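You operate a simulated robot arm through the tools that you are given. There is no shell and no other tool. Be economical: measure what you need, move in short steps, check, and stop when the job is done.

The job below is to be done with a simulated robot arm. You get a single attempt, and the scene is never put back.

JOB
Put things in order on the top of the sideboard. At the end: the clear tumbler stands where the blue carton (marked "MILK") stood; the white paper ball stands on top of the red tea box (marked "FRUIT TEA"); the bread roll from the top of the sideboard stands on top of the grey simmer plate; the white yoghurt tub from the top of the sideboard stands on top of the muffin in blue paper; the blue carton stands where the white yoghurt tub stood; whatever was shut is shut again. Leave all else as you found it, and nothing knocked over.

It is judged by the outcome, as a careful person would: the job done as asked, and still so three seconds after it is handed in. It fails if anything else is knocked over, pushed out of place, dropped, spilled or broken.

ROBOT AND FRAMES
A 6-joint arm with a two-finger parallel gripper, fixed in place. Base frame: the origin is at the foot of the arm, x ahead of it, y to its left, z up; the work surface is at about z = 850. Lengths are in mm, angles in degrees, forces in N, time in s.
With the tool pointing down near the work surface it reaches from about 360 to 760 mm from the base axis. Its first joint turns from -66.0 to 66.0 degrees. Payload 2.45 kg.
The TCP is the grasp point between the finger pads, 24 mm short of the fingertips. In the tool frame z runs along the fingers and y along their closing line. Largest opening 68 mm; finger width 17, thickness 10; the body of the gripper, 40 by 70 mm, starts 41 mm behind the TCP.
Orientation is that of the tool frame in the base frame, as a unit quaternion [x, y, z, w]. With the fingers straight down and closing along the base's y, the tool's x points along the base's -x, its y along +y and its z along -z.

CONTROLS
- The arm moves only by the tool step_arm. Its argument "deltas" is a list of rows, each an object (a shift or turn left out is 0, a gripper value left out holds the last) with "jaw": the closure, from 0 (fully open) to 1 (shut); "translation": the shift along the tool's x, y, z in units of 300 mm (1.0 is 300 mm), a list of three; "rot": the turn, a rotation vector about the tool's x, y, z in units of 120 degrees (1.0 is 120 degrees), a list of three. In form: [{"jaw": jaw, "translation": [tx, ty, tz], "rot": [rx, ry, rz]}, ...]. A call has 1 to 20 rows; each row is the pose to reach, as a shift and turn from the pose commanded when the call began, along the tool's axes at that moment. A call with a number of a shift or a turn outside -1 to 1 is refused whole. Rows are played at 5 a second. More than 50 mm and 8.6 degrees between two rows, or a gripper value outside its range, and nothing of the call is played. Where a pose cannot be reached the arm comes as near as it can. A force on the tool above 40 N (or 10 N above the force at the start of the call, whichever is more), or a blocked arm, ends the call early, and 0.2 s more pass. The fingers move at their own pace (about 108 mm/s each) and stop on an object; they squeeze with about 30 N. The grip force told is the motor's: it shows also when the fingers shut on nothing. Time passes only in rows, and 0.2 s behind the last, so rows that repeat a pose let the fingers close. It gives the time, the measured TCP pose, the force on the tool (base axes), the opening and the grip force at its end, in the units of the frame above (readings bear some noise), with the torque about the TCP (base axes, N m) and any sound that the robot's microphone picked up.
- Cameras (640 x 400 px; columns grow to the right, rows downward): "scene" is fixed at [163, 431.9, 1437.6]; the picture's right is [-0.66, -0.75, 0.00], its down [-0.60, 0.53, -0.60] and it looks along [0.45, -0.40, -0.80] (base axes); focal length 341 px, centre (320, 200). "wrist" rides on the gripper at [84, 11, -75] in the tool frame; the picture's right is [-0.13, 0.99, 0.00], its down [-0.60, -0.08, -0.79] and it looks along [-0.79, -0.10, 0.61] (tool axes); focal length 251 px, centre (320, 200).
- grab_frame(camera): a new picture of that camera. It takes no simulated time.
- probe_pixels(camera, pixels): for up to 12 pixels [column, row] of the newest picture of that camera ("zoom" is the newest enlarged one), the place [x, y, z] in the base frame of the surface seen there, good to about 2 mm. It takes no simulated time.
- zoom(camera, box): a new picture of the part [left, top, right, bottom] of that camera's present view, enlarged. It takes no simulated time.
- job_done(): hands the job in; it is judged then, once.

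Work in short steps. Measure before you move; look again where a grasp or a placing could have gone wrong, and mend it. You have 80 turns and 46 pictures in all, those below and enlarged ones among them. Open the gripper and draw the arm clear of the work before you hand the job in, unless the task says otherwise; then end with one line.

The tools are called after "Request:" as name(argument=value, ...) on one line, values as JSON. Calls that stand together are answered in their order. step_arm: Moves the arm, as the interface text tells. Its arguments: {"type":"object","properties":{"deltas":{"type":"array","items":{"type":"object","properties":{"jaw":{"type":"number"},"translation":{"type":"array","items":{"type":"number"}},"rot":{"type":"array","items":{"type":"number"}}}}}},"required":["deltas"]} The other tools are called the same way: grab_frame (camera) takes a picture; probe_pixels (camera, pixels) gives the place of the surface under pixels of a picture; zoom (camera, box) takes an enlarged picture of a part of a camera's view; job_done () hands the job in.

At the start:

```text
clock: 0.0
tcp_pos: [435.8, 75.7, 1089.5]
tool_rot: [0.0, 1.0, 0.0, 0.001]
wrist_force: [-0.5, 0.2, -0.5]
moment: [-0.01, 0.0, 0.0]
width: 68.0
gripper_force: 0.2
```

scene: 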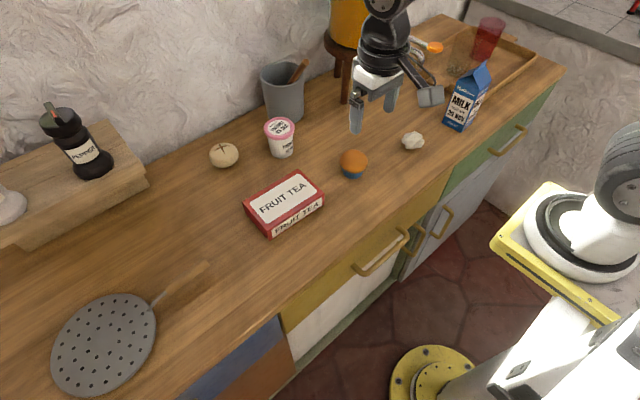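
wrist: 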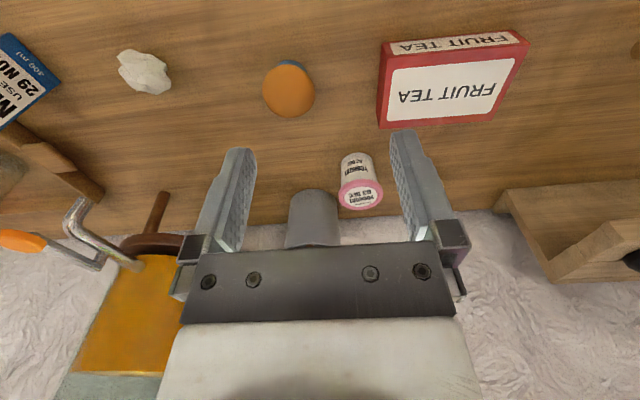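

The scene shows the carton at (465,100), tub at (280,137), muffin (353,163), roll (223,155), paper ball (412,140), tea box (285,203), simmer plate (105,340). I zoom in on the right end to find the clear tumbler, and on the middle.

Request:
zoom(camera="scene", box=[380, 0, 580, 140])

Request:
zoom(camera="scene", box=[190, 90, 450, 250])

```text
2.86 times, centred on (480, 70) of scene
```

zoom: 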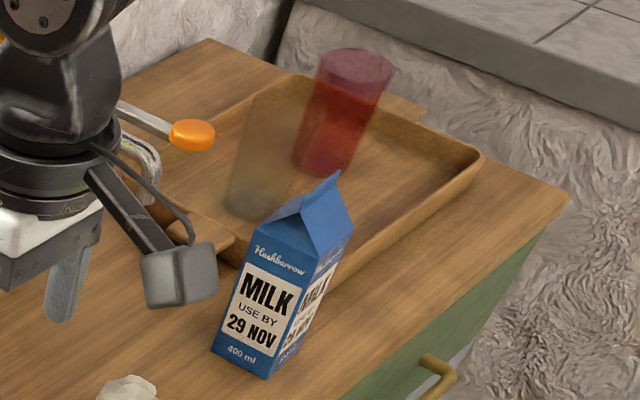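

```text
2.46 times, centred on (320, 170) of scene
```

zoom: 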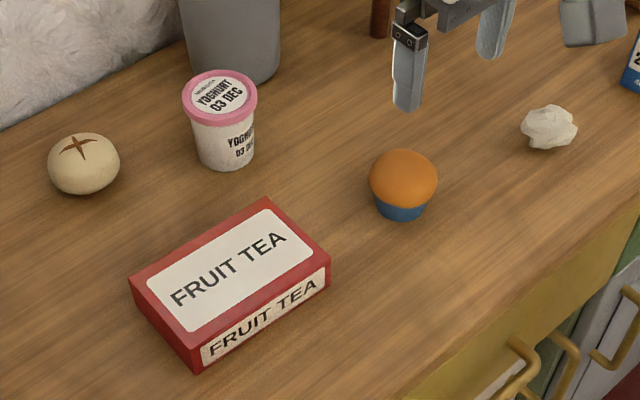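

I probe the middle objects in the newest zoom, and the carton, tumbler, plate and tray in the scene picture.

Request:
probe_pixels(camera="zoom", pixels=[[83, 150], [83, 193], [220, 95], [222, 168], [402, 160], [402, 218], [549, 122], [549, 148], [132, 280], [266, 200], [328, 258], [196, 345]])

Request:
probe_pixels(camera="scene", pixels=[[484, 62], [490, 85], [459, 130], [446, 119], [474, 110], [466, 77], [460, 70], [474, 33], [105, 295], [105, 340], [105, 390], [60, 345]])

```text
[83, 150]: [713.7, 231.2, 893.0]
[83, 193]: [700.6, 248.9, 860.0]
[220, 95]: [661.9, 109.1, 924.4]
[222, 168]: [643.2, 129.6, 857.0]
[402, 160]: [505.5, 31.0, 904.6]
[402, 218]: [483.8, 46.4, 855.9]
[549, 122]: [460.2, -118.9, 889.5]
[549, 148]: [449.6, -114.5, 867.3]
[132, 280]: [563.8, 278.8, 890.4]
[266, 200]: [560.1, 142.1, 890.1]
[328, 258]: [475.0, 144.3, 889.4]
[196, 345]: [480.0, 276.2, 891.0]
```

```text
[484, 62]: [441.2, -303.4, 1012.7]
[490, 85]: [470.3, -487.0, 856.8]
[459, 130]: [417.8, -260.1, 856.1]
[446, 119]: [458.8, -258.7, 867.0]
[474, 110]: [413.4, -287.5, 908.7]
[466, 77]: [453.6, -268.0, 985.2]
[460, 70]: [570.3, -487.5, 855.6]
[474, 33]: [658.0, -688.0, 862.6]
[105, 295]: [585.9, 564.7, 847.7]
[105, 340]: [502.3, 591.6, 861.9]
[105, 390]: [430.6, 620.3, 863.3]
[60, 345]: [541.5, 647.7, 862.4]
```

The clear tumbler stands in the tray near (570,-487). I probe the initial wrist picture for the outlines of ball, muffin and tub.

Request:
probe_pixels(camera="wrist", pixels=[[121, 72], [170, 75], [145, 52], [145, 90], [145, 70], [264, 90], [313, 90], [288, 66], [288, 115], [288, 90], [340, 192], [382, 192]])

Request:
probe_pixels(camera="scene", pixels=[[267, 127], [292, 127], [280, 119], [278, 137], [273, 155], [292, 153], [211, 155], [237, 155], [223, 144], [223, 165], [155, 330], [53, 355]])

```text
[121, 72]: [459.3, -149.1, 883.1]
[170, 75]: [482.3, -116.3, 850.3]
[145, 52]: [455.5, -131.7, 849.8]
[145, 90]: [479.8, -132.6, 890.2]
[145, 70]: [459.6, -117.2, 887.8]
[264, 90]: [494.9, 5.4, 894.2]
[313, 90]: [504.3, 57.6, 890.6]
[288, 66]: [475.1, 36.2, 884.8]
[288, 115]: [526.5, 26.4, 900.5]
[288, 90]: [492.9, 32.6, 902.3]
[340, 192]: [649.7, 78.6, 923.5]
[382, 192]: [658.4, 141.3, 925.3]
```

```text
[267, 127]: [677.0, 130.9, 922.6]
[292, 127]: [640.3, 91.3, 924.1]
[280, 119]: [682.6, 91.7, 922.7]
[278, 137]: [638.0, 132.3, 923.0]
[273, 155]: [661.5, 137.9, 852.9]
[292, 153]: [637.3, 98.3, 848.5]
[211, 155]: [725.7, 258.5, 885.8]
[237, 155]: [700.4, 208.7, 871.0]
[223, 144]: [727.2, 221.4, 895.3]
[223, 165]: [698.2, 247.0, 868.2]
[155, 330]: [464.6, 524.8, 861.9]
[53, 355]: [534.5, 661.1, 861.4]
```

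The ball is near (462,-125), top about 890. I move above it at z≈1030 for a close look.

Request:
step_arm(deltas=[{"jaw": 0, "translation": [-0.01, -0.13, 0.0]}, {"translation": [-0.02, -0.26, 0.0]}, {"translation": [-0.04, -0.4, 0.05]}, {"translation": [-0.06, -0.53, 0.12]}, {"translation": [-0.08, -0.667, 0.2]}, {"translation": [-0.08, -0.667, 0.2]}])

Request:
grab_frame(camera="wrist")

```text
clock: 1.4
tcp_pos: [460.6, -124.1, 1029.9]
tool_rot: [0.0, 1.0, 0.001, 0.001]
wrist_force: [-0.4, -1.3, 0.2]
moment: [0.01, -0.01, 0.0]
width: 68.1
gripper_force: 0.0
```

```text
41 pictures are left
```

wrist: 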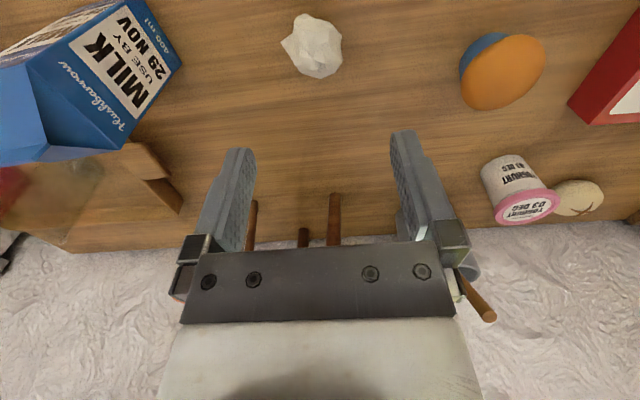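

The ball is at (312,45) in the wrist view, about 50 mm across. I probe it and the carton outline.

Request:
probe_pixels(camera="wrist", pixels=[[284, 45], [338, 45], [312, 18], [312, 45], [320, 74], [300, 60], [118, 4], [180, 64], [128, 140], [66, 40], [30, 72], [50, 148]])

```text
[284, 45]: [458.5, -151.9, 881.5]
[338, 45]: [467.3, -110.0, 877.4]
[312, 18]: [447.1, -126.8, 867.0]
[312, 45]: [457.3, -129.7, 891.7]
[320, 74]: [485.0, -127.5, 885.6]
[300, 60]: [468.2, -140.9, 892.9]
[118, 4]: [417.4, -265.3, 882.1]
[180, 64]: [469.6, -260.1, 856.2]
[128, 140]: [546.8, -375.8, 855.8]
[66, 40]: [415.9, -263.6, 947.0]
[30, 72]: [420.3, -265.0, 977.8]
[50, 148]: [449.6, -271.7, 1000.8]
```

Ball centre ≈ (464,-130), width ≈ 46 along y. I descend to z=877 and close.

Request:
step_arm(deltas=[{"jaw": 0, "translation": [-0.011, -0.02, 0.13]}, {"translation": [-0.011, -0.02, 0.27]}, {"translation": [-0.011, -0.02, 0.4]}, {"translation": [-0.011, -0.02, 0.47]}, {"translation": [-0.011, -0.02, 0.51]}, {"translation": [-0.011, -0.02, 0.51]}, {"jaw": 1, "translation": [-0.011, -0.02, 0.51]}, {"translation": [-0.011, -0.02, 0.51]}, {"translation": [-0.011, -0.02, 0.51]}])

```text
clock: 3.4
tcp_pos: [463.0, -129.7, 875.3]
tool_rot: [0.0, 1.0, 0.0, 0.0]
wrist_force: [-0.7, 0.1, 1.0]
moment: [0.01, -0.01, 0.01]
width: 48.9
gripper_force: 30.2
```

Ball is gripped (48.9 mm). I lift it and carry it toward the tea box (centre ≈ (520,210), top 890).

Request:
step_arm(deltas=[{"jaw": 1, "translation": [0, 0, -0.1]}, {"translation": [0, 0, -0.25]}, {"translation": [0, 0, -0.4]}, {"translation": [-0.03, 0.13, -0.42]}, {"translation": [-0.06, 0.28, -0.42]}, {"translation": [-0.09, 0.43, -0.42]}, {"translation": [-0.12, 0.58, -0.42]}, {"translation": [-0.15, 0.73, -0.42]}, {"translation": [-0.18, 0.88, -0.42]}, {"translation": [-0.19, 1.0, -0.42]}, {"translation": [-0.19, 1.0, -0.42]}])

Request:
grab_frame(camera="wrist")

```text
clock: 5.8
tcp_pos: [522.3, 169.2, 1002.3]
tool_rot: [0.0, 1.0, 0.0, 0.0]
wrist_force: [0.5, -0.3, 1.3]
moment: [-0.02, -0.05, 0.05]
width: 48.6
gripper_force: 30.1
```

```text
40 pictures are left
```

wrist: 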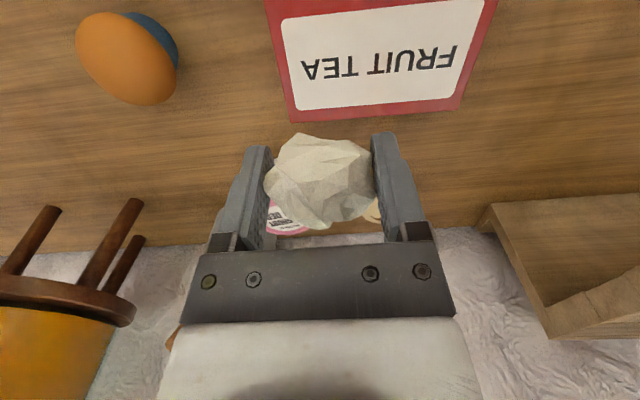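

Ball held; the tea box lies ahead-right. I move +41 in y, and lower to z≈917, then release.

Request:
step_arm(deltas=[{"jaw": 1, "translation": [0.007, 0.137, 0.0]}, {"translation": [0.007, 0.137, 0.12]}, {"translation": [0.007, 0.137, 0.22]}, {"translation": [0.007, 0.137, 0.265]}, {"translation": [0.007, 0.137, 0.28]}, {"translation": [0.007, 0.137, 0.28]}])

```text
clock: 7.2
tcp_pos: [519.9, 211.8, 917.9]
tool_rot: [0.0, 1.0, 0.0, 0.0]
wrist_force: [0.8, 0.1, -0.3]
moment: [0.03, -0.03, -0.03]
width: 48.9
gripper_force: 30.4
```

No contact yet at z=917.9; I lower about 1.5 mm more, open, and rise.

Request:
step_arm(deltas=[{"jaw": 1, "translation": [0, 0, 0.005]}, {"translation": [0, 0, 0.007]}, {"jaw": 0.6, "translation": [0, 0, 0.007]}, {"jaw": 0, "translation": [0, 0, 0.007]}, {"translation": [0, 0, 0.007]}, {"translation": [0, 0, -0.1]}, {"translation": [0, 0, -0.25]}, {"translation": [0, 0, -0.4]}])

Request:
grab_frame(camera="scene")

```text
clock: 9.0
tcp_pos: [518.4, 211.8, 1039.9]
tool_rot: [0.0, 1.0, 0.0, -0.001]
wrist_force: [-0.6, 0.2, 0.0]
moment: [0.0, 0.02, -0.02]
width: 67.9
gripper_force: 0.0
```

```text
39 pictures are left
```

scene: 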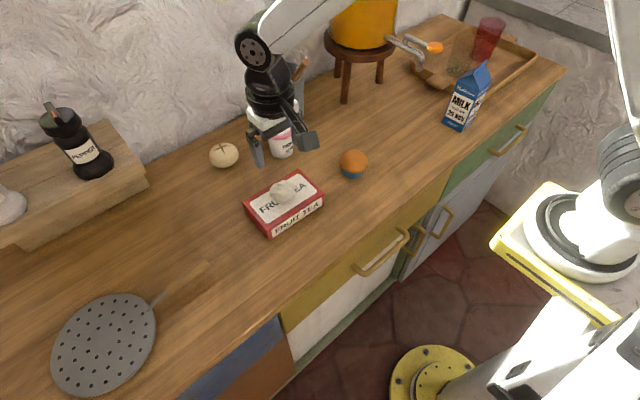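

Ball sits on the box. I probe the grey pot next to the tub, (283,95), to check clearance, plus the stool.

Request:
zoom(camera="scene", box=[190, 40, 390, 180])

```text
2.86 times, centred on (290, 110) of scene
```

zoom: 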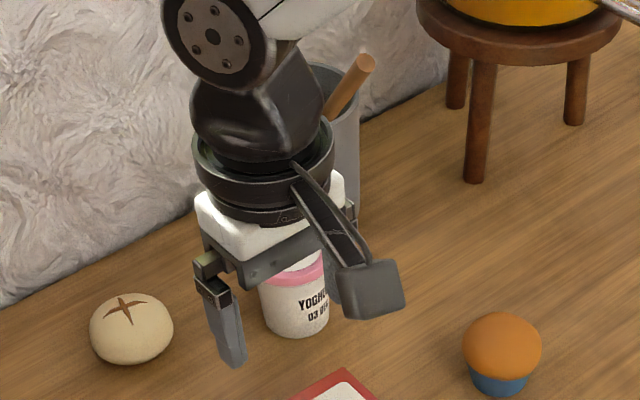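

The arm blocks the view; I use the wrist camera from here.

Request:
step_arm(deltas=[{"translation": [0.08, -0.12, 0]}, {"translation": [0.16, -0.24, 0]}, {"translation": [0.22, -0.34, 0]}, {"translation": [0.22, -0.34, 0]}])

Request:
grab_frame(camera="wrist")

```text
clock: 10.0
tcp_pos: [452.3, 109.1, 1039.6]
tool_rot: [0.0, 1.0, 0.0, 0.001]
wrist_force: [-0.2, -0.2, 0.6]
moment: [0.01, 0.01, 0.05]
width: 68.0
gripper_force: 0.0
```

```text
37 pictures are left
```

wrist: 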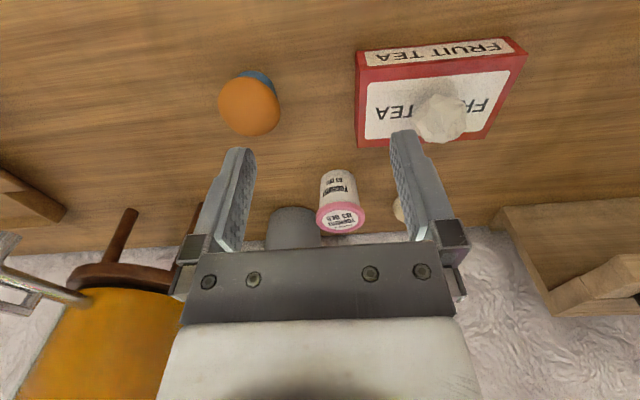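

The tub is at (342,205) and the pot at (292,225); I zoom and probe.

Request:
zoom(camera="wrist", box=[250, 160, 410, 260])

Request:
probe_pixels(camera="wrist", pixels=[[318, 221], [364, 214], [341, 203], [341, 228], [322, 175], [354, 175], [270, 220], [293, 212], [317, 242], [290, 238], [296, 208], [318, 205]])

```text
4.00 times, centred on (330, 210) of wrist
```

zoom: 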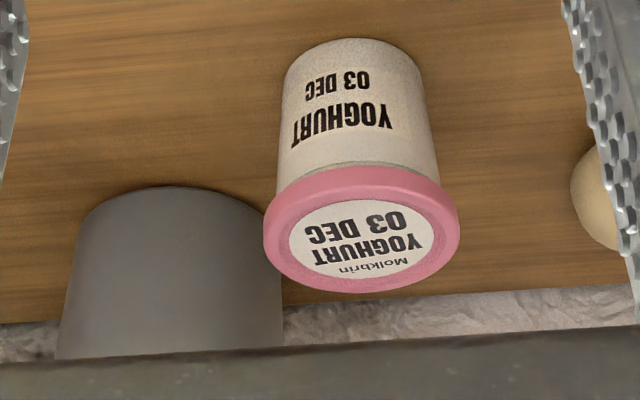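

```text
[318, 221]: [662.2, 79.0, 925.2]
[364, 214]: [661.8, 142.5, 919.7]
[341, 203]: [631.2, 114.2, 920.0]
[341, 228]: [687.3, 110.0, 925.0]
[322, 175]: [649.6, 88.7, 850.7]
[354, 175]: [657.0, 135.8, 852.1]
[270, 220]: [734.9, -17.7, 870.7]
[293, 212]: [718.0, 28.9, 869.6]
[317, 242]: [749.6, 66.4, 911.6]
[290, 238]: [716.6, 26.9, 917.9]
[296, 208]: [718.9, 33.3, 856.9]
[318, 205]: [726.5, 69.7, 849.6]
```

Tub rim centre ≈ (661,111), diameter ≈ 63.5, top 925. I go to hover just above at z≈962 and look.

Request:
step_arm(deltas=[{"translation": [-0.14, 0, 0]}, {"translation": [-0.28, 0.003, 0]}, {"translation": [-0.42, 0.006, 0]}, {"translation": [-0.56, 0.006, 0.05]}, {"translation": [-0.66, 0.006, 0.13]}, {"translation": [-0.696, 0.006, 0.2]}, {"translation": [-0.696, 0.006, 0.257]}, {"translation": [-0.696, 0.006, 0.257]}])

Request:
grab_frame(camera="wrist")

```text
clock: 11.8
tcp_pos: [661.2, 110.2, 962.0]
tool_rot: [0.001, 1.0, 0.0, 0.0]
wrist_force: [0.3, -0.7, 0.8]
moment: [-0.01, 0.04, -0.01]
width: 68.0
gripper_force: 0.1
```

```text
35 pictures are left
```

wrist: 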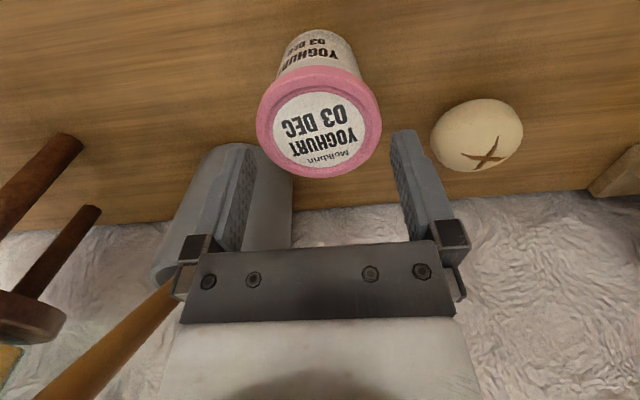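

I probe the rim extents and also the roll at (477,135).

Request:
probe_pixels(camera="wrist", pixels=[[260, 118], [377, 112], [312, 70], [326, 174], [278, 85], [365, 155], [434, 135], [520, 130], [477, 102], [477, 168], [478, 135], [180, 240]])

```text
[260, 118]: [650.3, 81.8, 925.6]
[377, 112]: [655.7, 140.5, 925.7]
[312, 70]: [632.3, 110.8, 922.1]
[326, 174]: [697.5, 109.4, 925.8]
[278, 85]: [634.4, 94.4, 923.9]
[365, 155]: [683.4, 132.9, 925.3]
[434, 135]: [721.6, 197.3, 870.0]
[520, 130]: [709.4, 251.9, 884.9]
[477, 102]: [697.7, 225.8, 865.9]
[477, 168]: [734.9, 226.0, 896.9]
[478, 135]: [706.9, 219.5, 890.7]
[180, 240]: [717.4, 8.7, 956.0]
```

Rim centre ≈ (663,110.5), fits with ~2 mm each side. I descend to z=914 and close on the rim.

Request:
step_arm(deltas=[{"jaw": 0, "translation": [-0.006, 0.001, 0.02]}, {"translation": [-0.006, 0.001, 0.05]}, {"translation": [-0.006, 0.001, 0.09]}, {"translation": [-0.006, 0.001, 0.13]}, {"translation": [-0.006, 0.001, 0.16]}, {"translation": [-0.006, 0.001, 0.16]}, {"jaw": 1, "translation": [-0.006, 0.001, 0.16]}, {"translation": [-0.006, 0.001, 0.16]}])

```text
clock: 12.5
tcp_pos: [667.2, 109.7, 951.8]
tool_rot: [0.0, 1.0, -0.001, 0.004]
wrist_force: [-1.8, 0.8, 5.0]
moment: [-0.18, 0.06, -0.07]
width: 67.9
gripper_force: 0.0
stopped in row 3: the force on the tool passed its limit at 52 N (the readings are from after the stop); the commanded pose is now the measured one
```

The descent stopped with a contact on the -y side. I look at both views to find what was touched.

Request:
grab_frame(camera="wrist")

Request:
zoom(camera="scene", box=[210, 60, 350, 180])

```text
34 pictures are left
```

wrist: 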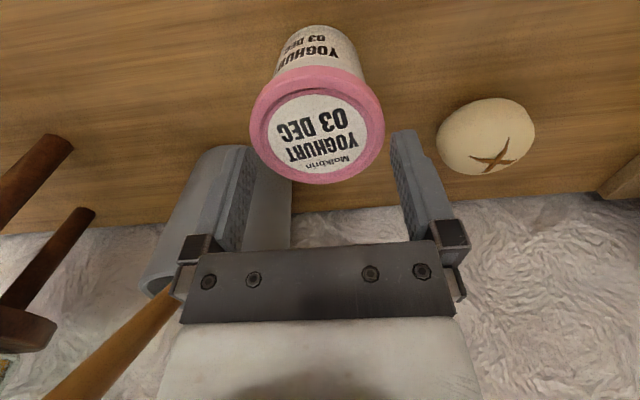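

```text
3.33 times, centred on (280, 120) of scene
```

zoom: 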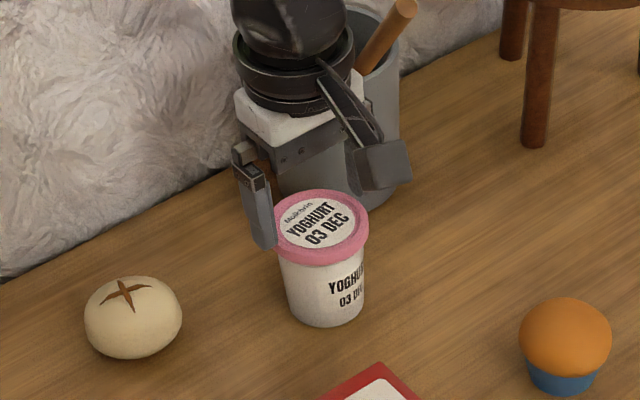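

I probe the pot's rim, its spoon and the tub's rim sides in this view, to tell what was touched.

Request:
probe_pixels(camera="wrist", pixels=[[160, 270], [148, 285], [165, 290], [150, 318], [80, 385], [284, 200], [252, 118], [383, 118], [250, 100], [262, 90], [376, 95], [320, 185]])

Request:
probe_pixels(camera="zoom", pixels=[[395, 110], [400, 60], [375, 30], [410, 8], [370, 70], [320, 170], [300, 180], [265, 230], [255, 160], [277, 235], [368, 225], [320, 195]])

```text
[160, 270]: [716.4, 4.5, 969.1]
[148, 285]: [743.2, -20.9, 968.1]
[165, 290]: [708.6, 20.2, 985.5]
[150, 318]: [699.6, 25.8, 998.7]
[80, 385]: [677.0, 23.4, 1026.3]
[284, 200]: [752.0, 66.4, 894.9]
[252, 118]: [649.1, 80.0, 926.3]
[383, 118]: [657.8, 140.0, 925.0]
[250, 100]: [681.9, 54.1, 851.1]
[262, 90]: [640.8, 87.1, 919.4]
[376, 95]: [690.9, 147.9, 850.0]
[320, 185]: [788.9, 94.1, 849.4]
```

```text
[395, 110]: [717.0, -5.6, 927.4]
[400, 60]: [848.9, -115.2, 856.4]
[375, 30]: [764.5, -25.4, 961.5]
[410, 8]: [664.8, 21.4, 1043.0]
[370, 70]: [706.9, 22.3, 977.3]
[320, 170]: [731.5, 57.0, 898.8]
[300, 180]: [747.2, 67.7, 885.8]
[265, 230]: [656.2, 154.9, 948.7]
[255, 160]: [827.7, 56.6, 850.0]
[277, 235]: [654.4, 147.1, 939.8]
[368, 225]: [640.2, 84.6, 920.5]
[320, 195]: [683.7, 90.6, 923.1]
```

The moment puts the touch at the −y fingertip on the tub's lid, so the lid is too wide a fit from above. I will instead take the tub's body below the lid with a 40° tilted approach; first I back off up and turn (heading +15°, tilt 40°) to a standoff.

Request:
step_arm(deltas=[{"jaw": 0, "translation": [0, 0, -0.1]}, {"translation": [0.03, -0.01, -0.22]}, {"translation": [0.08, -0.02, -0.28], "rot": [-0.0073, -0.0552, -0.02]}, {"translation": [0.13, -0.03, -0.28], "rot": [-0.0145, -0.1104, -0.04]}, {"translation": [0.18, -0.04, -0.28], "rot": [-0.0218, -0.1657, -0.06]}, {"translation": [0.233, -0.05, -0.28], "rot": [-0.029, -0.2209, -0.08]}, {"translation": [0.233, -0.055, -0.25], "rot": [-0.0363, -0.2761, -0.1]}, {"translation": [0.233, -0.055, -0.18], "rot": [-0.0436, -0.3313, -0.1198]}, {"translation": [0.233, -0.055, -0.05], "rot": [-0.0436, -0.3313, -0.1198]}, {"translation": [0.233, -0.055, -0.05], "rot": [-0.0436, -0.3313, -0.1198]}])

Request:
grab_frame(camera="wrist")

```text
clock: 14.7
tcp_pos: [596.1, 93.1, 964.2]
tool_rot: [-0.123, 0.93, 0.044, 0.343]
wrist_force: [-0.1, -0.5, 1.3]
moment: [0.01, 0.03, 0.02]
width: 68.0
gripper_force: 0.0
out of reach, approached as far as the arm can: row 8
```

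```text
32 pictures are left
```

wrist: 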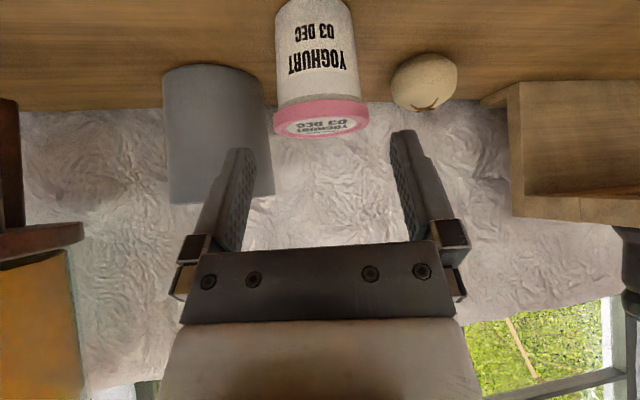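

Pose reached; the tub is centred at column 320. I probe the tub's body and rim to refine its centre.

Request:
probe_pixels(camera="wrist", pixels=[[279, 70], [353, 65], [316, 70], [275, 122], [367, 115], [320, 98], [322, 134], [316, 4]])

```text
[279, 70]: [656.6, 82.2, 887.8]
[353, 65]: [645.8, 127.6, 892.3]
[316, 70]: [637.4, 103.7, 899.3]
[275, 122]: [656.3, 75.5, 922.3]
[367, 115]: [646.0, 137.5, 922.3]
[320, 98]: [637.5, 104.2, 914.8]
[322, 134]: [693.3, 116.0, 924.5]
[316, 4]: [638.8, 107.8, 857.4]
```

Refined tub axis ≈ (662.5,108.8). I advance 89 mm along the tool axis to grip the body below the lid.

Request:
step_arm(deltas=[{"jaw": 0, "translation": [-0.009, -0.007, 0.06]}, {"translation": [-0.009, -0.007, 0.12]}, {"translation": [-0.009, -0.007, 0.18]}, {"translation": [-0.009, -0.007, 0.23]}, {"translation": [-0.009, -0.007, 0.27]}, {"translation": [-0.009, -0.007, 0.296]}, {"translation": [-0.009, -0.007, 0.296]}])

Request:
grab_frame(camera="wrist")

```text
clock: 16.3
tcp_pos: [654.9, 107.4, 899.5]
tool_rot: [-0.122, 0.93, 0.043, 0.343]
wrist_force: [1.3, 0.3, 0.2]
moment: [0.02, 0.02, 0.02]
width: 67.9
gripper_force: 0.1
```

```text
31 pictures are left
```

wrist: 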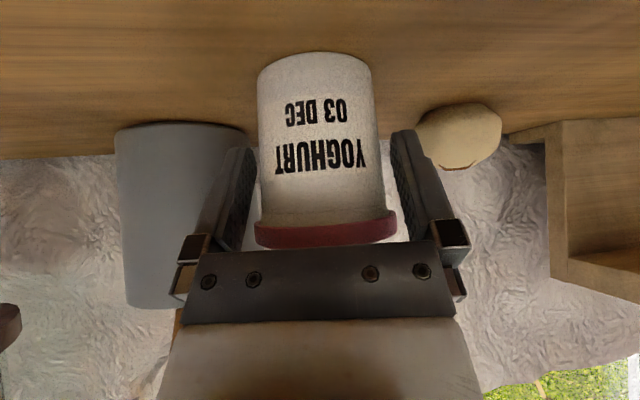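

The fingers straddle the body well. I close, let it settle, then lift straight up.

Tool-up in this frame: base +z = x·(-0.643), z·(-0.766).

Request:
step_arm(deltas=[{"jaw": 1}, {"jaw": 1}, {"jaw": 1}, {"translation": [-0.043, 0, -0.051]}, {"translation": [-0.107, 0, -0.128]}, {"translation": [-0.193, 0, -0.23]}, {"translation": [-0.193, 0, -0.23]}])

Request:
grab_frame(camera="wrist")

```text
clock: 17.9
tcp_pos: [654.2, 108.4, 990.4]
tool_rot: [-0.121, 0.93, 0.043, 0.343]
wrist_force: [-0.1, -0.7, -2.2]
moment: [0.01, -0.01, 0.01]
width: 58.5
gripper_force: 30.1
```

```text
30 pictures are left
```

wrist: 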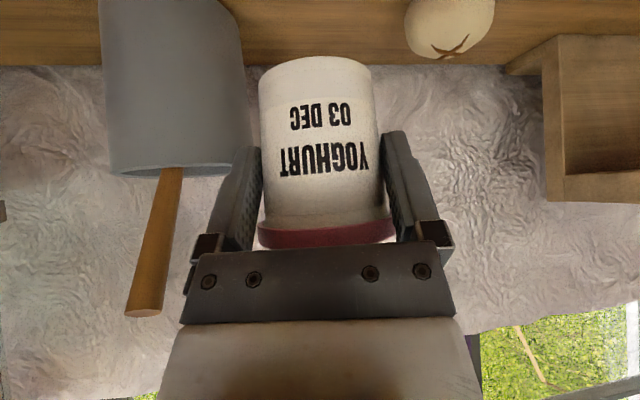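

Tub held (58.5 mm). Before carrying it I zoom the scene on the muffin to measure its dome exactly.

Request:
zoom(camera="scene", box=[322, 138, 386, 188])

```text
8.00 times, centred on (354, 163) of scene
```

zoom: 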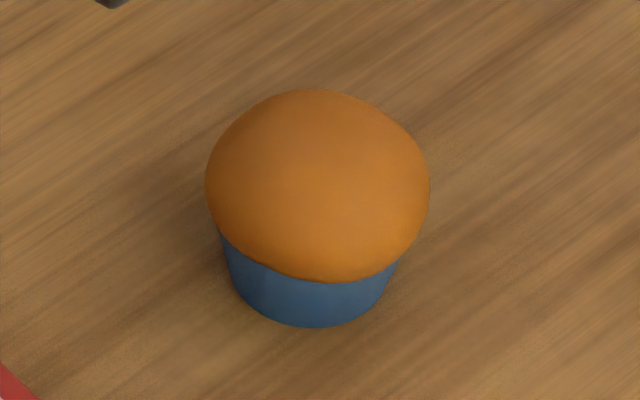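

Request:
probe_pixels(camera="zoom", pixels=[[210, 185], [425, 185], [316, 95], [316, 120], [316, 145], [316, 170], [316, 200], [316, 240], [260, 150], [370, 150], [270, 260], [380, 260]])

```text
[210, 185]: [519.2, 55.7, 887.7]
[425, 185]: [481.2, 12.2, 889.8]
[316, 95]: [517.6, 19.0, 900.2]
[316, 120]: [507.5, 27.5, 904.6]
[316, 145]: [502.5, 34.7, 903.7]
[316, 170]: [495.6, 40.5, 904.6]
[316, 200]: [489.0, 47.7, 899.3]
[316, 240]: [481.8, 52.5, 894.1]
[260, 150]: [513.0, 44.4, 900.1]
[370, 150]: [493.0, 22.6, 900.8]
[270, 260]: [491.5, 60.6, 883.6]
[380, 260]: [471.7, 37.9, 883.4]
```

Muffin centre ≈ (501.5,32.3), top ≈ 905. I carry the tub level to above it (TCP target (494,30), z≈990).

Request:
step_arm(deltas=[{"jaw": 1, "translation": [0.0744, -0.0189, -0.0624]}, {"translation": [0.1489, -0.0378, -0.1249]}, {"translation": [0.2233, -0.0567, -0.1873]}, {"translation": [0.2977, -0.0755, -0.2498]}, {"translation": [0.3722, -0.0944, -0.3122]}, {"translation": [0.4466, -0.1133, -0.3747]}, {"translation": [0.4466, -0.1133, -0.3747]}])

Request:
zoom(camera="scene", box=[290, 90, 418, 190])

```text
clock: 19.5
tcp_pos: [492.5, 29.2, 988.4]
tool_rot: [-0.123, 0.93, 0.044, 0.343]
wrist_force: [0.4, 0.0, -1.7]
moment: [0.0, 0.02, -0.03]
width: 58.3
gripper_force: 30.1
```

```text
4.00 times, centred on (354, 140) of scene
```

zoom: 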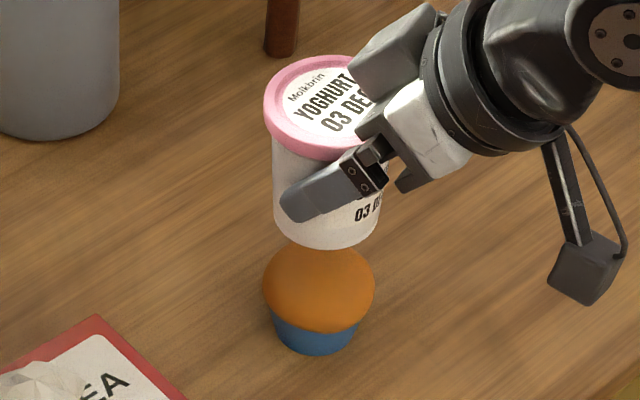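

I probe the held tub's base and rim to check centring above the muffin.

Request:
probe_pixels(camera="zoom", pixels=[[325, 245], [277, 222], [376, 222], [266, 105], [320, 60], [310, 150], [300, 238], [350, 242], [274, 190], [278, 130], [300, 160], [345, 68]])

```text
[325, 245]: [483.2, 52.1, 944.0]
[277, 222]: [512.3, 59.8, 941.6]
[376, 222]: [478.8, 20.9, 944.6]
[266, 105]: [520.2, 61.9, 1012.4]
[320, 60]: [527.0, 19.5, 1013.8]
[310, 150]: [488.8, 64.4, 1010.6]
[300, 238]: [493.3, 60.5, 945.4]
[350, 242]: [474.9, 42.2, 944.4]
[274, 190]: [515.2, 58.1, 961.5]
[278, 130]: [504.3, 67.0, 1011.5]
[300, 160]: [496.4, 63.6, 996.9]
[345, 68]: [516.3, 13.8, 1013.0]
```

Tub base centre is ~1.5 mm too far in y; I correct that and lower 32 mm toward the muffin.

Request:
step_arm(deltas=[{"jaw": 1, "translation": [0.03, -0.0048, 0.035]}, {"translation": [0.055, -0.0048, 0.064]}, {"translation": [0.07, -0.0048, 0.081]}, {"translation": [0.07, -0.0048, 0.081]}, {"translation": [0.07, -0.0048, 0.081]}])

Request:
zoom(camera="scene", box=[322, 125, 386, 175])

```text
clock: 20.7
tcp_pos: [493.3, 28.0, 956.3]
tool_rot: [-0.124, 0.931, 0.044, 0.342]
wrist_force: [-1.5, -0.7, -1.1]
moment: [-0.02, -0.01, 0.0]
width: 58.5
gripper_force: 29.7
```

```text
8.00 times, centred on (354, 150) of scene
```

zoom: 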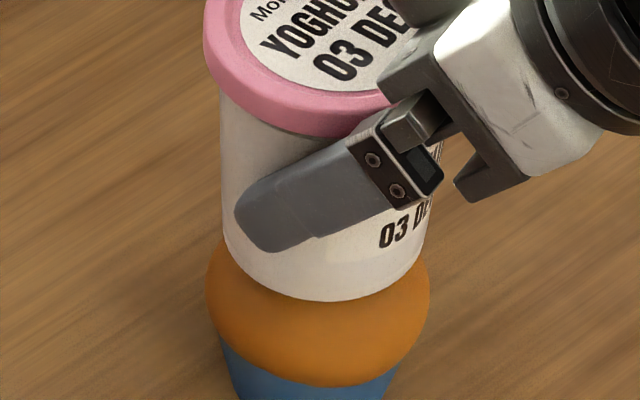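

Centring looks right (tub cols 225–425 over muffin 205–430). I lower in ~1 mm steps watching the force.

Request:
step_arm(deltas=[{"jaw": 1, "translation": [0.0021, 0, 0.0026]}, {"translation": [0.0043, 0, 0.0051]}, {"translation": [0.0043, 0, 0.0051]}])

```text
clock: 21.5
tcp_pos: [493.8, 28.3, 954.5]
tool_rot: [-0.123, 0.93, 0.044, 0.343]
wrist_force: [-0.5, 0.5, -2.8]
moment: [0.03, 0.03, 0.03]
width: 58.3
gripper_force: 30.0
```

Request:
step_arm(deltas=[{"jaw": 1, "translation": [0.0021, 0, 0.0026]}, {"translation": [0.0043, 0, 0.0051]}, {"translation": [0.0043, 0, 0.0051]}])

```text
clock: 22.3
tcp_pos: [494.6, 27.6, 952.8]
tool_rot: [-0.122, 0.93, 0.044, 0.344]
wrist_force: [-2.6, 1.3, 5.9]
moment: [0.22, -0.07, 0.08]
width: 58.4
gripper_force: 30.4
```

Contact is felt (Fz +8 N change). I open the gripper gently without moving and look.

Request:
step_arm(deltas=[{"jaw": 0.3}, {"jaw": 0.15}, {"jaw": 0}, {"jaw": 0}, {"jaw": 0}])

Request:
zoom(camera="scene", box=[306, 100, 402, 175])

```text
clock: 23.5
tcp_pos: [493.2, 27.9, 953.0]
tool_rot: [-0.123, 0.931, 0.044, 0.342]
wrist_force: [0.4, -0.2, -0.3]
moment: [0.01, -0.02, 0.0]
width: 68.0
gripper_force: 0.1
```

```text
5.33 times, centred on (354, 138) of scene
```

zoom: 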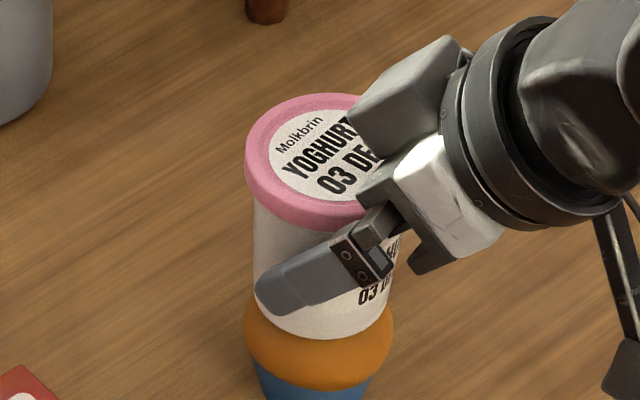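

The tub stands. I withdraw straight back along the tool axis, slowly at first.

Request:
step_arm(deltas=[{"jaw": 0, "translation": [0, 0, -0.02]}, {"translation": [0, 0, -0.06]}, {"translation": [0, 0, -0.12]}, {"translation": [0, 0, -0.2]}, {"translation": [0, 0, -0.3]}, {"translation": [0, 0, -0.3]}])

Request:
grab_frame(camera="scene")

```text
clock: 24.9
tcp_pos: [465.7, 9.4, 1021.9]
tool_rot: [-0.123, 0.931, 0.044, 0.342]
wrist_force: [0.6, -0.2, -0.1]
moment: [0.03, 0.02, 0.01]
width: 68.1
gripper_force: 0.0
out of reach, approached as far as the arm can: row 4, 5, 6
```

```text
25 pictures are left
```

scene: 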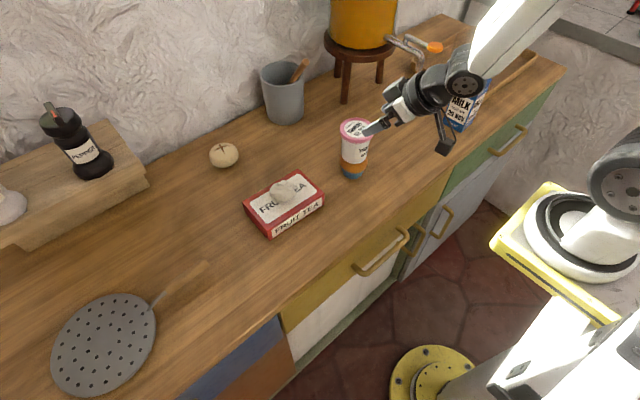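

Tub stands on the muffin. Now I turn the tool vertical with heading −30° and move toward the carton for a close look.

Request:
step_arm(deltas=[{"jaw": 0, "translation": [0.008, -0.0675, -0.049], "rot": [0.0163, 0.0395, 0.0449]}, {"translation": [0.016, -0.135, -0.098], "rot": [0.0327, 0.079, 0.0898]}, {"translation": [0.023, -0.2025, -0.147], "rot": [0.049, 0.1184, 0.1347]}, {"translation": [0.031, -0.27, -0.196], "rot": [0.0654, 0.1579, 0.1797]}, {"translation": [0.039, -0.3375, -0.245], "rot": [0.0817, 0.1974, 0.2246]}, {"translation": [0.047, -0.405, -0.294], "rot": [0.0981, 0.2369, 0.2695]}, {"translation": [0.054, -0.4725, -0.343], "rot": [0.1144, 0.2763, 0.3144]}, {"translation": [0.062, -0.54, -0.392], "rot": [0.1308, 0.3158, 0.3593]}, {"translation": [0.062, -0.54, -0.392], "rot": [0.1308, 0.3158, 0.3593]}])

Request:
grab_frame(camera="wrist")

```text
clock: 26.9
tcp_pos: [405.0, -164.7, 1045.4]
tool_rot: [0.235, 0.968, 0.061, 0.065]
wrist_force: [-0.3, 0.1, -0.3]
moment: [0.04, -0.01, -0.02]
width: 68.1
gripper_force: 0.1
out of reach, approached as far as the arm can: row 3, 5, 6, 7, 8, 9
```

```text
24 pictures are left
```

wrist: 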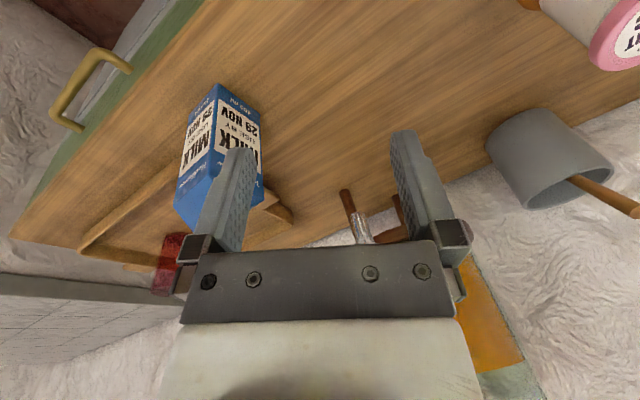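

The pose came only near; I move outwards a bit (about (440,-200,1080)) and check the reading.

Request:
step_arm(deltas=[{"jaw": 0, "translation": [-0.084, -0.017, -0.053]}, {"translation": [-0.168, -0.033, -0.107]}, {"translation": [-0.168, -0.033, -0.107]}])

```text
clock: 27.7
tcp_pos: [439.6, -198.9, 1073.4]
tool_rot: [0.233, 0.967, 0.073, 0.074]
wrist_force: [-0.5, -0.7, 0.0]
moment: [0.01, 0.01, -0.01]
width: 68.0
gripper_force: 0.1
out of reach, approached as far as the arm can: row 1, 2, 3
```

Commands chain from the reached pose. I level the tool (about +10° x, +6.3° y) while moving 20 mm out.

Request:
step_arm(deltas=[{"jaw": 0, "translation": [-0.03, 0, 0], "rot": [0.042, 0.026, 0]}, {"translation": [-0.06, 0, 0], "rot": [0.083, 0.0525, 0]}, {"translation": [-0.06, 0, 0], "rot": [0.083, 0.0525, 0]}])

Request:
grab_frame(camera="wrist")

```text
clock: 28.5
tcp_pos: [438.2, -198.2, 1073.8]
tool_rot: [0.233, 0.967, 0.073, 0.073]
wrist_force: [-0.1, -0.4, 0.2]
moment: [0.0, 0.02, 0.03]
width: 68.1
gripper_force: 0.1
out of reach, approached as far as the arm can: row 1, 2, 3
```

```text
23 pictures are left
```

wrist: 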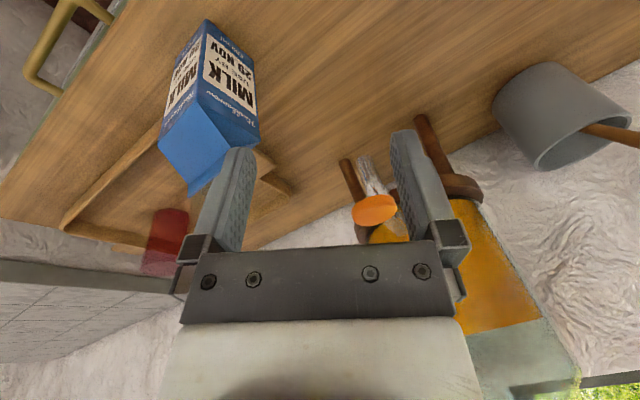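

No movement: a joint limit, it seems. I turn the heading back toward 0° with levelling and lower slightly to free it.

Request:
step_arm(deltas=[{"jaw": 0, "rot": [0, 0, -0.06]}, {"rot": [0, 0, -0.12]}, {"rot": [0, 0, -0.18]}, {"rot": [0, 0, -0.22]}, {"rot": [0, 0, -0.22]}])

```text
clock: 29.7
tcp_pos: [437.9, -197.7, 1073.3]
tool_rot: [0.007, 0.995, 0.054, 0.089]
wrist_force: [0.2, 0.2, 0.1]
moment: [0.05, -0.03, -0.01]
width: 68.1
gripper_force: 0.1
```

Freed. Now level the tool: +6.1° about x, +10.2° about y.

Request:
step_arm(deltas=[{"jaw": 0, "rot": [0.025, 0.042, 0]}, {"rot": [0.051, 0.085, 0]}, {"rot": [0.051, 0.085, 0]}])

Request:
grab_frame(camera="wrist")

```text
clock: 30.5
tcp_pos: [438.3, -198.5, 1072.7]
tool_rot: [0.007, 0.995, 0.054, 0.089]
wrist_force: [0.5, 0.7, 0.3]
moment: [-0.02, 0.0, 0.04]
width: 68.2
gripper_force: 0.1
out of reach, approached as far as the arm can: row 1, 2, 3
```

```text
22 pictures are left
```

wrist: 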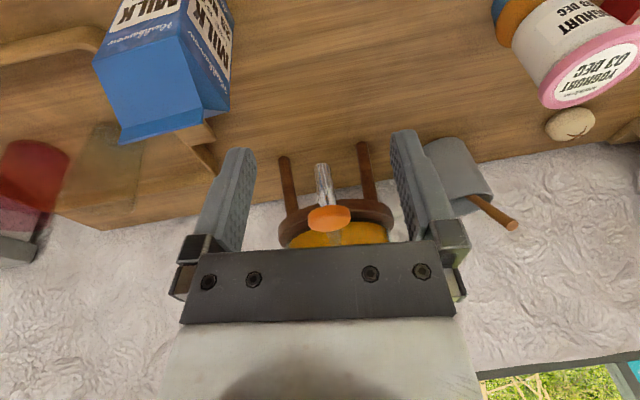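

Lowering may help levelling later. I probe the carton now: ridge ends (122,140),(203,122), shoulders (95,65),(181,38),(231,100).

Request:
probe_pixels(camera="wrist", pixels=[[124, 138], [201, 122], [97, 65], [180, 38], [228, 100], [208, 60], [135, 60], [215, 30], [160, 90], [212, 108], [140, 20], [226, 70]])

```text
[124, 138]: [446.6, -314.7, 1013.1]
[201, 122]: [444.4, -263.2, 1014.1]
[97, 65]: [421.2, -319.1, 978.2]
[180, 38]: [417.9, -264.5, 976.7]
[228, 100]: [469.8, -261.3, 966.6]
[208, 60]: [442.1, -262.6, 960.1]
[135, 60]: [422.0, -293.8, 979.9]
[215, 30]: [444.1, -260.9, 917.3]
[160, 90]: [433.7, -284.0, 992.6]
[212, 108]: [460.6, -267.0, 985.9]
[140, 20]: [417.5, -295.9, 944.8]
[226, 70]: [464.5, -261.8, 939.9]
```

Carton: centre ≈ (445,-290.5), 56×56 mm, ridge along y at z=1013, yaw ≈ +4°. I move above it, levelling and turning to heading +4°.

Request:
step_arm(deltas=[{"jaw": 0, "translation": [-0.012, -0.1, -0.02], "rot": [0.017, 0.028, -0.015]}, {"translation": [-0.024, -0.2, -0.04], "rot": [0.034, 0.056, -0.03]}, {"translation": [-0.036, -0.301, -0.061], "rot": [0.051, 0.085, -0.045]}, {"translation": [-0.036, -0.301, -0.061], "rot": [0.051, 0.085, -0.045]}])

```text
clock: 31.5
tcp_pos: [425.8, -275.0, 1036.8]
tool_rot: [-0.041, 0.994, 0.041, 0.087]
wrist_force: [-0.9, 0.0, -0.4]
moment: [-0.02, 0.03, -0.01]
width: 68.1
gripper_force: 0.0
out of reach, approached as far as the arm can: row 1, 2, 3, 4
```

Still limited, and tips are now about carton-ridge height (no contact). I lift straight up first, then move outward to regain freedom.

Request:
step_arm(deltas=[{"jaw": 0, "translation": [-0.015, 0.006, -0.08]}, {"translation": [-0.029, 0.012, -0.163]}, {"translation": [-0.132, 0.07, -0.14]}, {"translation": [-0.235, 0.127, -0.117]}, {"translation": [-0.337, 0.184, -0.094]}, {"translation": [-0.337, 0.184, -0.094]}])

```text
clock: 32.9
tcp_pos: [512.4, -214.8, 1079.4]
tool_rot: [-0.04, 0.993, 0.054, 0.101]
wrist_force: [-0.5, -0.1, -0.4]
moment: [-0.05, -0.01, 0.0]
width: 67.8
gripper_force: 0.0
out of reach, approached as far as the arm can: row 2, 3, 4, 5, 6
```

I level here while descending 40 mm over free counter.

Request:
step_arm(deltas=[{"jaw": 0, "translation": [0.0, 0, 0.065], "rot": [0.0275, 0.047, 0]}, {"translation": [0, 0, 0.13], "rot": [0.055, 0.094, 0]}, {"translation": [0, 0, 0.13], "rot": [0.055, 0.094, 0]}])

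Request:
grab_frame(camera="scene")

```text
clock: 33.7
tcp_pos: [505.1, -213.5, 1057.4]
tool_rot: [-0.042, 0.993, 0.053, 0.094]
wrist_force: [-0.2, 0.5, 0.0]
moment: [0.03, 0.0, -0.02]
width: 67.8
gripper_force: 0.0
out of reach, approached as far as the arm can: row 1, 2, 3
```

```text
21 pictures are left
```

scene: 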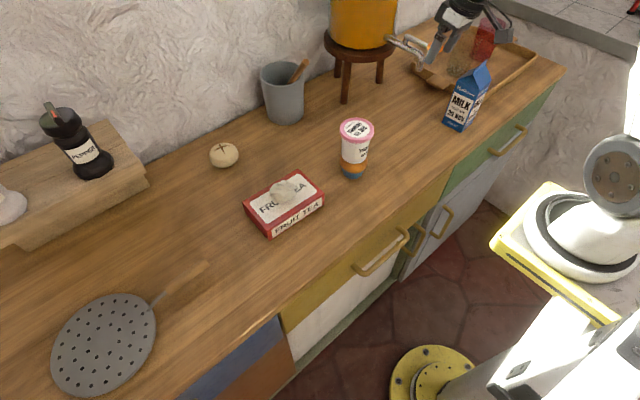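

I believe the wrist passed near its singularity and one joint sits at a limit. I reorient to a purely radial outward lean (heading −23°, tilt 35°) at larger radius, so it can unwind.

Request:
step_arm(deltas=[{"jaw": 0, "translation": [-0.035, -0.018, 0.005], "rot": [0.027, -0.041, 0.04]}, {"translation": [-0.07, -0.036, 0.01], "rot": [0.054, -0.083, 0.081]}, {"translation": [-0.104, -0.054, 0.015], "rot": [0.082, -0.124, 0.121]}, {"translation": [-0.139, -0.072, 0.02], "rot": [0.109, -0.166, 0.161]}, {"translation": [-0.174, -0.09, 0.025], "rot": [0.136, -0.207, 0.2015]}, {"translation": [-0.174, -0.09, 0.025], "rot": [0.136, -0.207, 0.2015]}])

```text
clock: 34.8
tcp_pos: [547.5, -222.9, 1051.8]
tool_rot: [0.142, 0.958, -0.031, 0.248]
wrist_force: [-0.1, 9.2, 4.9]
moment: [0.33, -0.01, 0.23]
width: 68.0
gripper_force: 0.1
stopped in row 5: the force on the tool passed its limit at 57 N (the readings are from after the stop); the commanded pose is now the measured one
```

Something touched on the −y side. I look at both cameras.

Request:
grab_frame(camera="wrist")

Request:
zoom(camera="scene", box=[340, 0, 580, 150])

```text
20 pictures are left
```

wrist: 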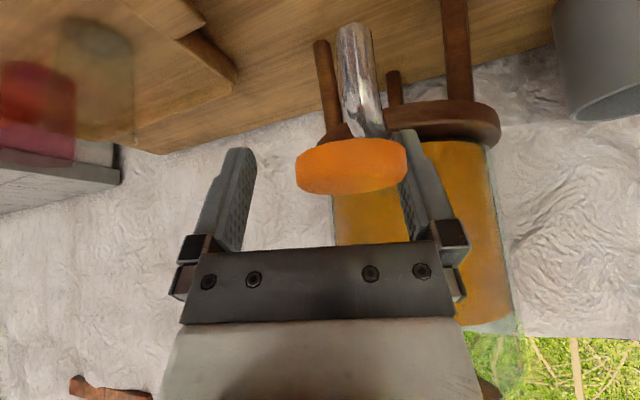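

```text
2.67 times, centred on (460, 75) of scene
```

zoom: 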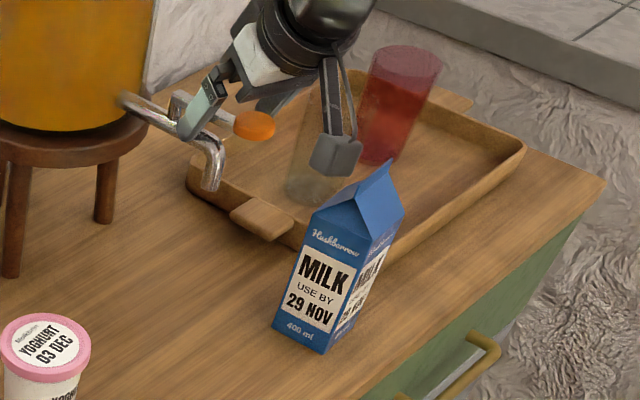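

The gripper touched the juice dispenser's tap (orange lever at wrist (350,165)). I withdraw straight back along the tool axis, with a slight +y shift to relieve it.

Request:
step_arm(deltas=[{"jaw": 0, "translation": [0, 0.01, -0.03]}, {"translation": [0, 0.012, -0.1]}, {"translation": [0, 0.012, -0.2]}, {"translation": [0, 0.012, -0.2]}])

Request:
zoom(camera="scene", box=[340, 0, 580, 150])

```text
clock: 35.8
tcp_pos: [519.7, -211.7, 1105.2]
tool_rot: [0.144, 0.958, -0.033, 0.248]
wrist_force: [-0.9, 0.2, -0.4]
moment: [0.04, 0.03, 0.01]
width: 68.3
gripper_force: 0.0
```

```text
2.67 times, centred on (460, 75) of scene
```

zoom: 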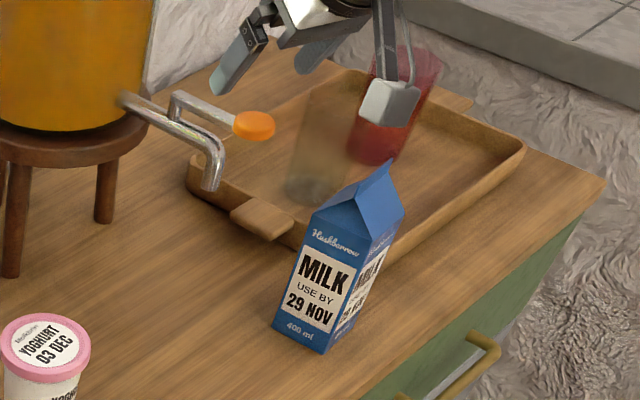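

The tap is unmoved (lever still at scene px (435,47)) and no juice runs. I probe the tap, the tray and the tumblers.

Request:
probe_pixels(camera="zoom", pixels=[[254, 122], [272, 128], [211, 180], [222, 150], [185, 97], [135, 105], [262, 218], [195, 185], [395, 255], [372, 150], [315, 190], [330, 75]])

```text
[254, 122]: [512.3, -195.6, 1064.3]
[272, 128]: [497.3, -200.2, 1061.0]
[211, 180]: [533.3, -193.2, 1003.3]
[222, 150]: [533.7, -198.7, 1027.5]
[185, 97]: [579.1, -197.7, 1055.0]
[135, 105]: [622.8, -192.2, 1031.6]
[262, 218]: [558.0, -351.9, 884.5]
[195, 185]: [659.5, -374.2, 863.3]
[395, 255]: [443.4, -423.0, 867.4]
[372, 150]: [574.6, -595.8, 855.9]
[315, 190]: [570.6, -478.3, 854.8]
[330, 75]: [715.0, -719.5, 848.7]
```

Tap spans x 497–625, y≈−185…−210, z 995–1065; I will keep clear of it. Now I draw inward while righting the tool about its y axis (radial plane, so no wrist flip).

Request:
step_arm(deltas=[{"jaw": 0, "translation": [0.05, -0.009, -0.028], "rot": [0, 0.06, 0]}, {"translation": [0.1, -0.018, -0.056], "rot": [0, 0.12, 0]}, {"translation": [0.15, -0.026, -0.085], "rot": [0, 0.18, 0]}, {"translation": [0.204, -0.035, -0.113], "rot": [0, 0.241, 0]}, {"translation": [0.204, -0.035, -0.113], "rot": [0, 0.241, 0]}])

```text
clock: 37.0
tcp_pos: [438.8, -207.8, 1063.0]
tool_rot: [0.144, 0.984, 0.058, 0.084]
wrist_force: [-0.4, 0.5, 0.2]
moment: [-0.01, -0.01, -0.01]
width: 68.1
gripper_force: 0.1
out of reach, approached as far as the arm can: row 1, 2, 3, 4, 5
```

I go to the known-good region over the free counter where the ball was, (460,-128,993), turning upright with heading 0.

Request:
step_arm(deltas=[{"jaw": 0, "translation": [0.012, 0.06, 0.066], "rot": [0.014, 0.02, -0.0345]}, {"translation": [0.025, 0.12, 0.132], "rot": [0.028, 0.04, -0.069]}, {"translation": [0.037, 0.18, 0.198], "rot": [0.042, 0.061, -0.104]}, {"translation": [0.05, 0.24, 0.264], "rot": [0.056, 0.081, -0.138]}, {"translation": [0.05, 0.24, 0.264], "rot": [0.056, 0.081, -0.138]}, {"translation": [0.05, 0.24, 0.264], "rot": [0.056, 0.081, -0.138]}])

```text
clock: 38.4
tcp_pos: [437.6, -119.3, 952.9]
tool_rot: [-0.001, 0.998, 0.043, 0.04]
wrist_force: [0.0, -0.1, 0.0]
moment: [0.01, -0.01, -0.02]
width: 67.9
gripper_force: 0.0
out of reach, approached as far as the arm can: row 1, 2, 3, 4, 5, 6
```

Closer to upright but still limited. I go further out and slightly lower to (500,-80,933), upright.

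Request:
step_arm(deltas=[{"jaw": 0, "translation": [-0.1, 0.06, 0.046], "rot": [0.02, 0.019, 0]}, {"translation": [-0.2, 0.123, 0.093], "rot": [0.041, 0.038, 0.001]}, {"translation": [-0.2, 0.123, 0.093], "rot": [0.041, 0.038, 0.001]}, {"translation": [-0.2, 0.123, 0.093], "rot": [0.041, 0.038, 0.001]}])

```text
clock: 39.4
tcp_pos: [474.2, -74.0, 905.2]
tool_rot: [0.001, 0.999, 0.04, 0.028]
wrist_force: [0.3, 1.1, 0.3]
moment: [0.03, -0.04, 0.04]
width: 68.0
gripper_force: 0.1
out of reach, approached as far as the arm can: row 1, 2, 3, 4
```

I look at the whole arm to understand the configuration.

Request:
grab_frame(camera="scene")

```text
17 pictures are left
```

scene: 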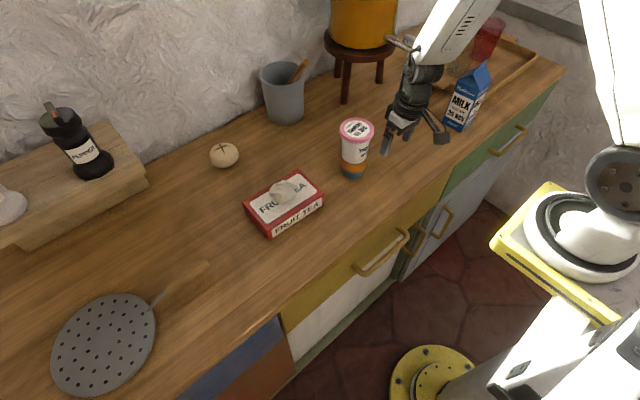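

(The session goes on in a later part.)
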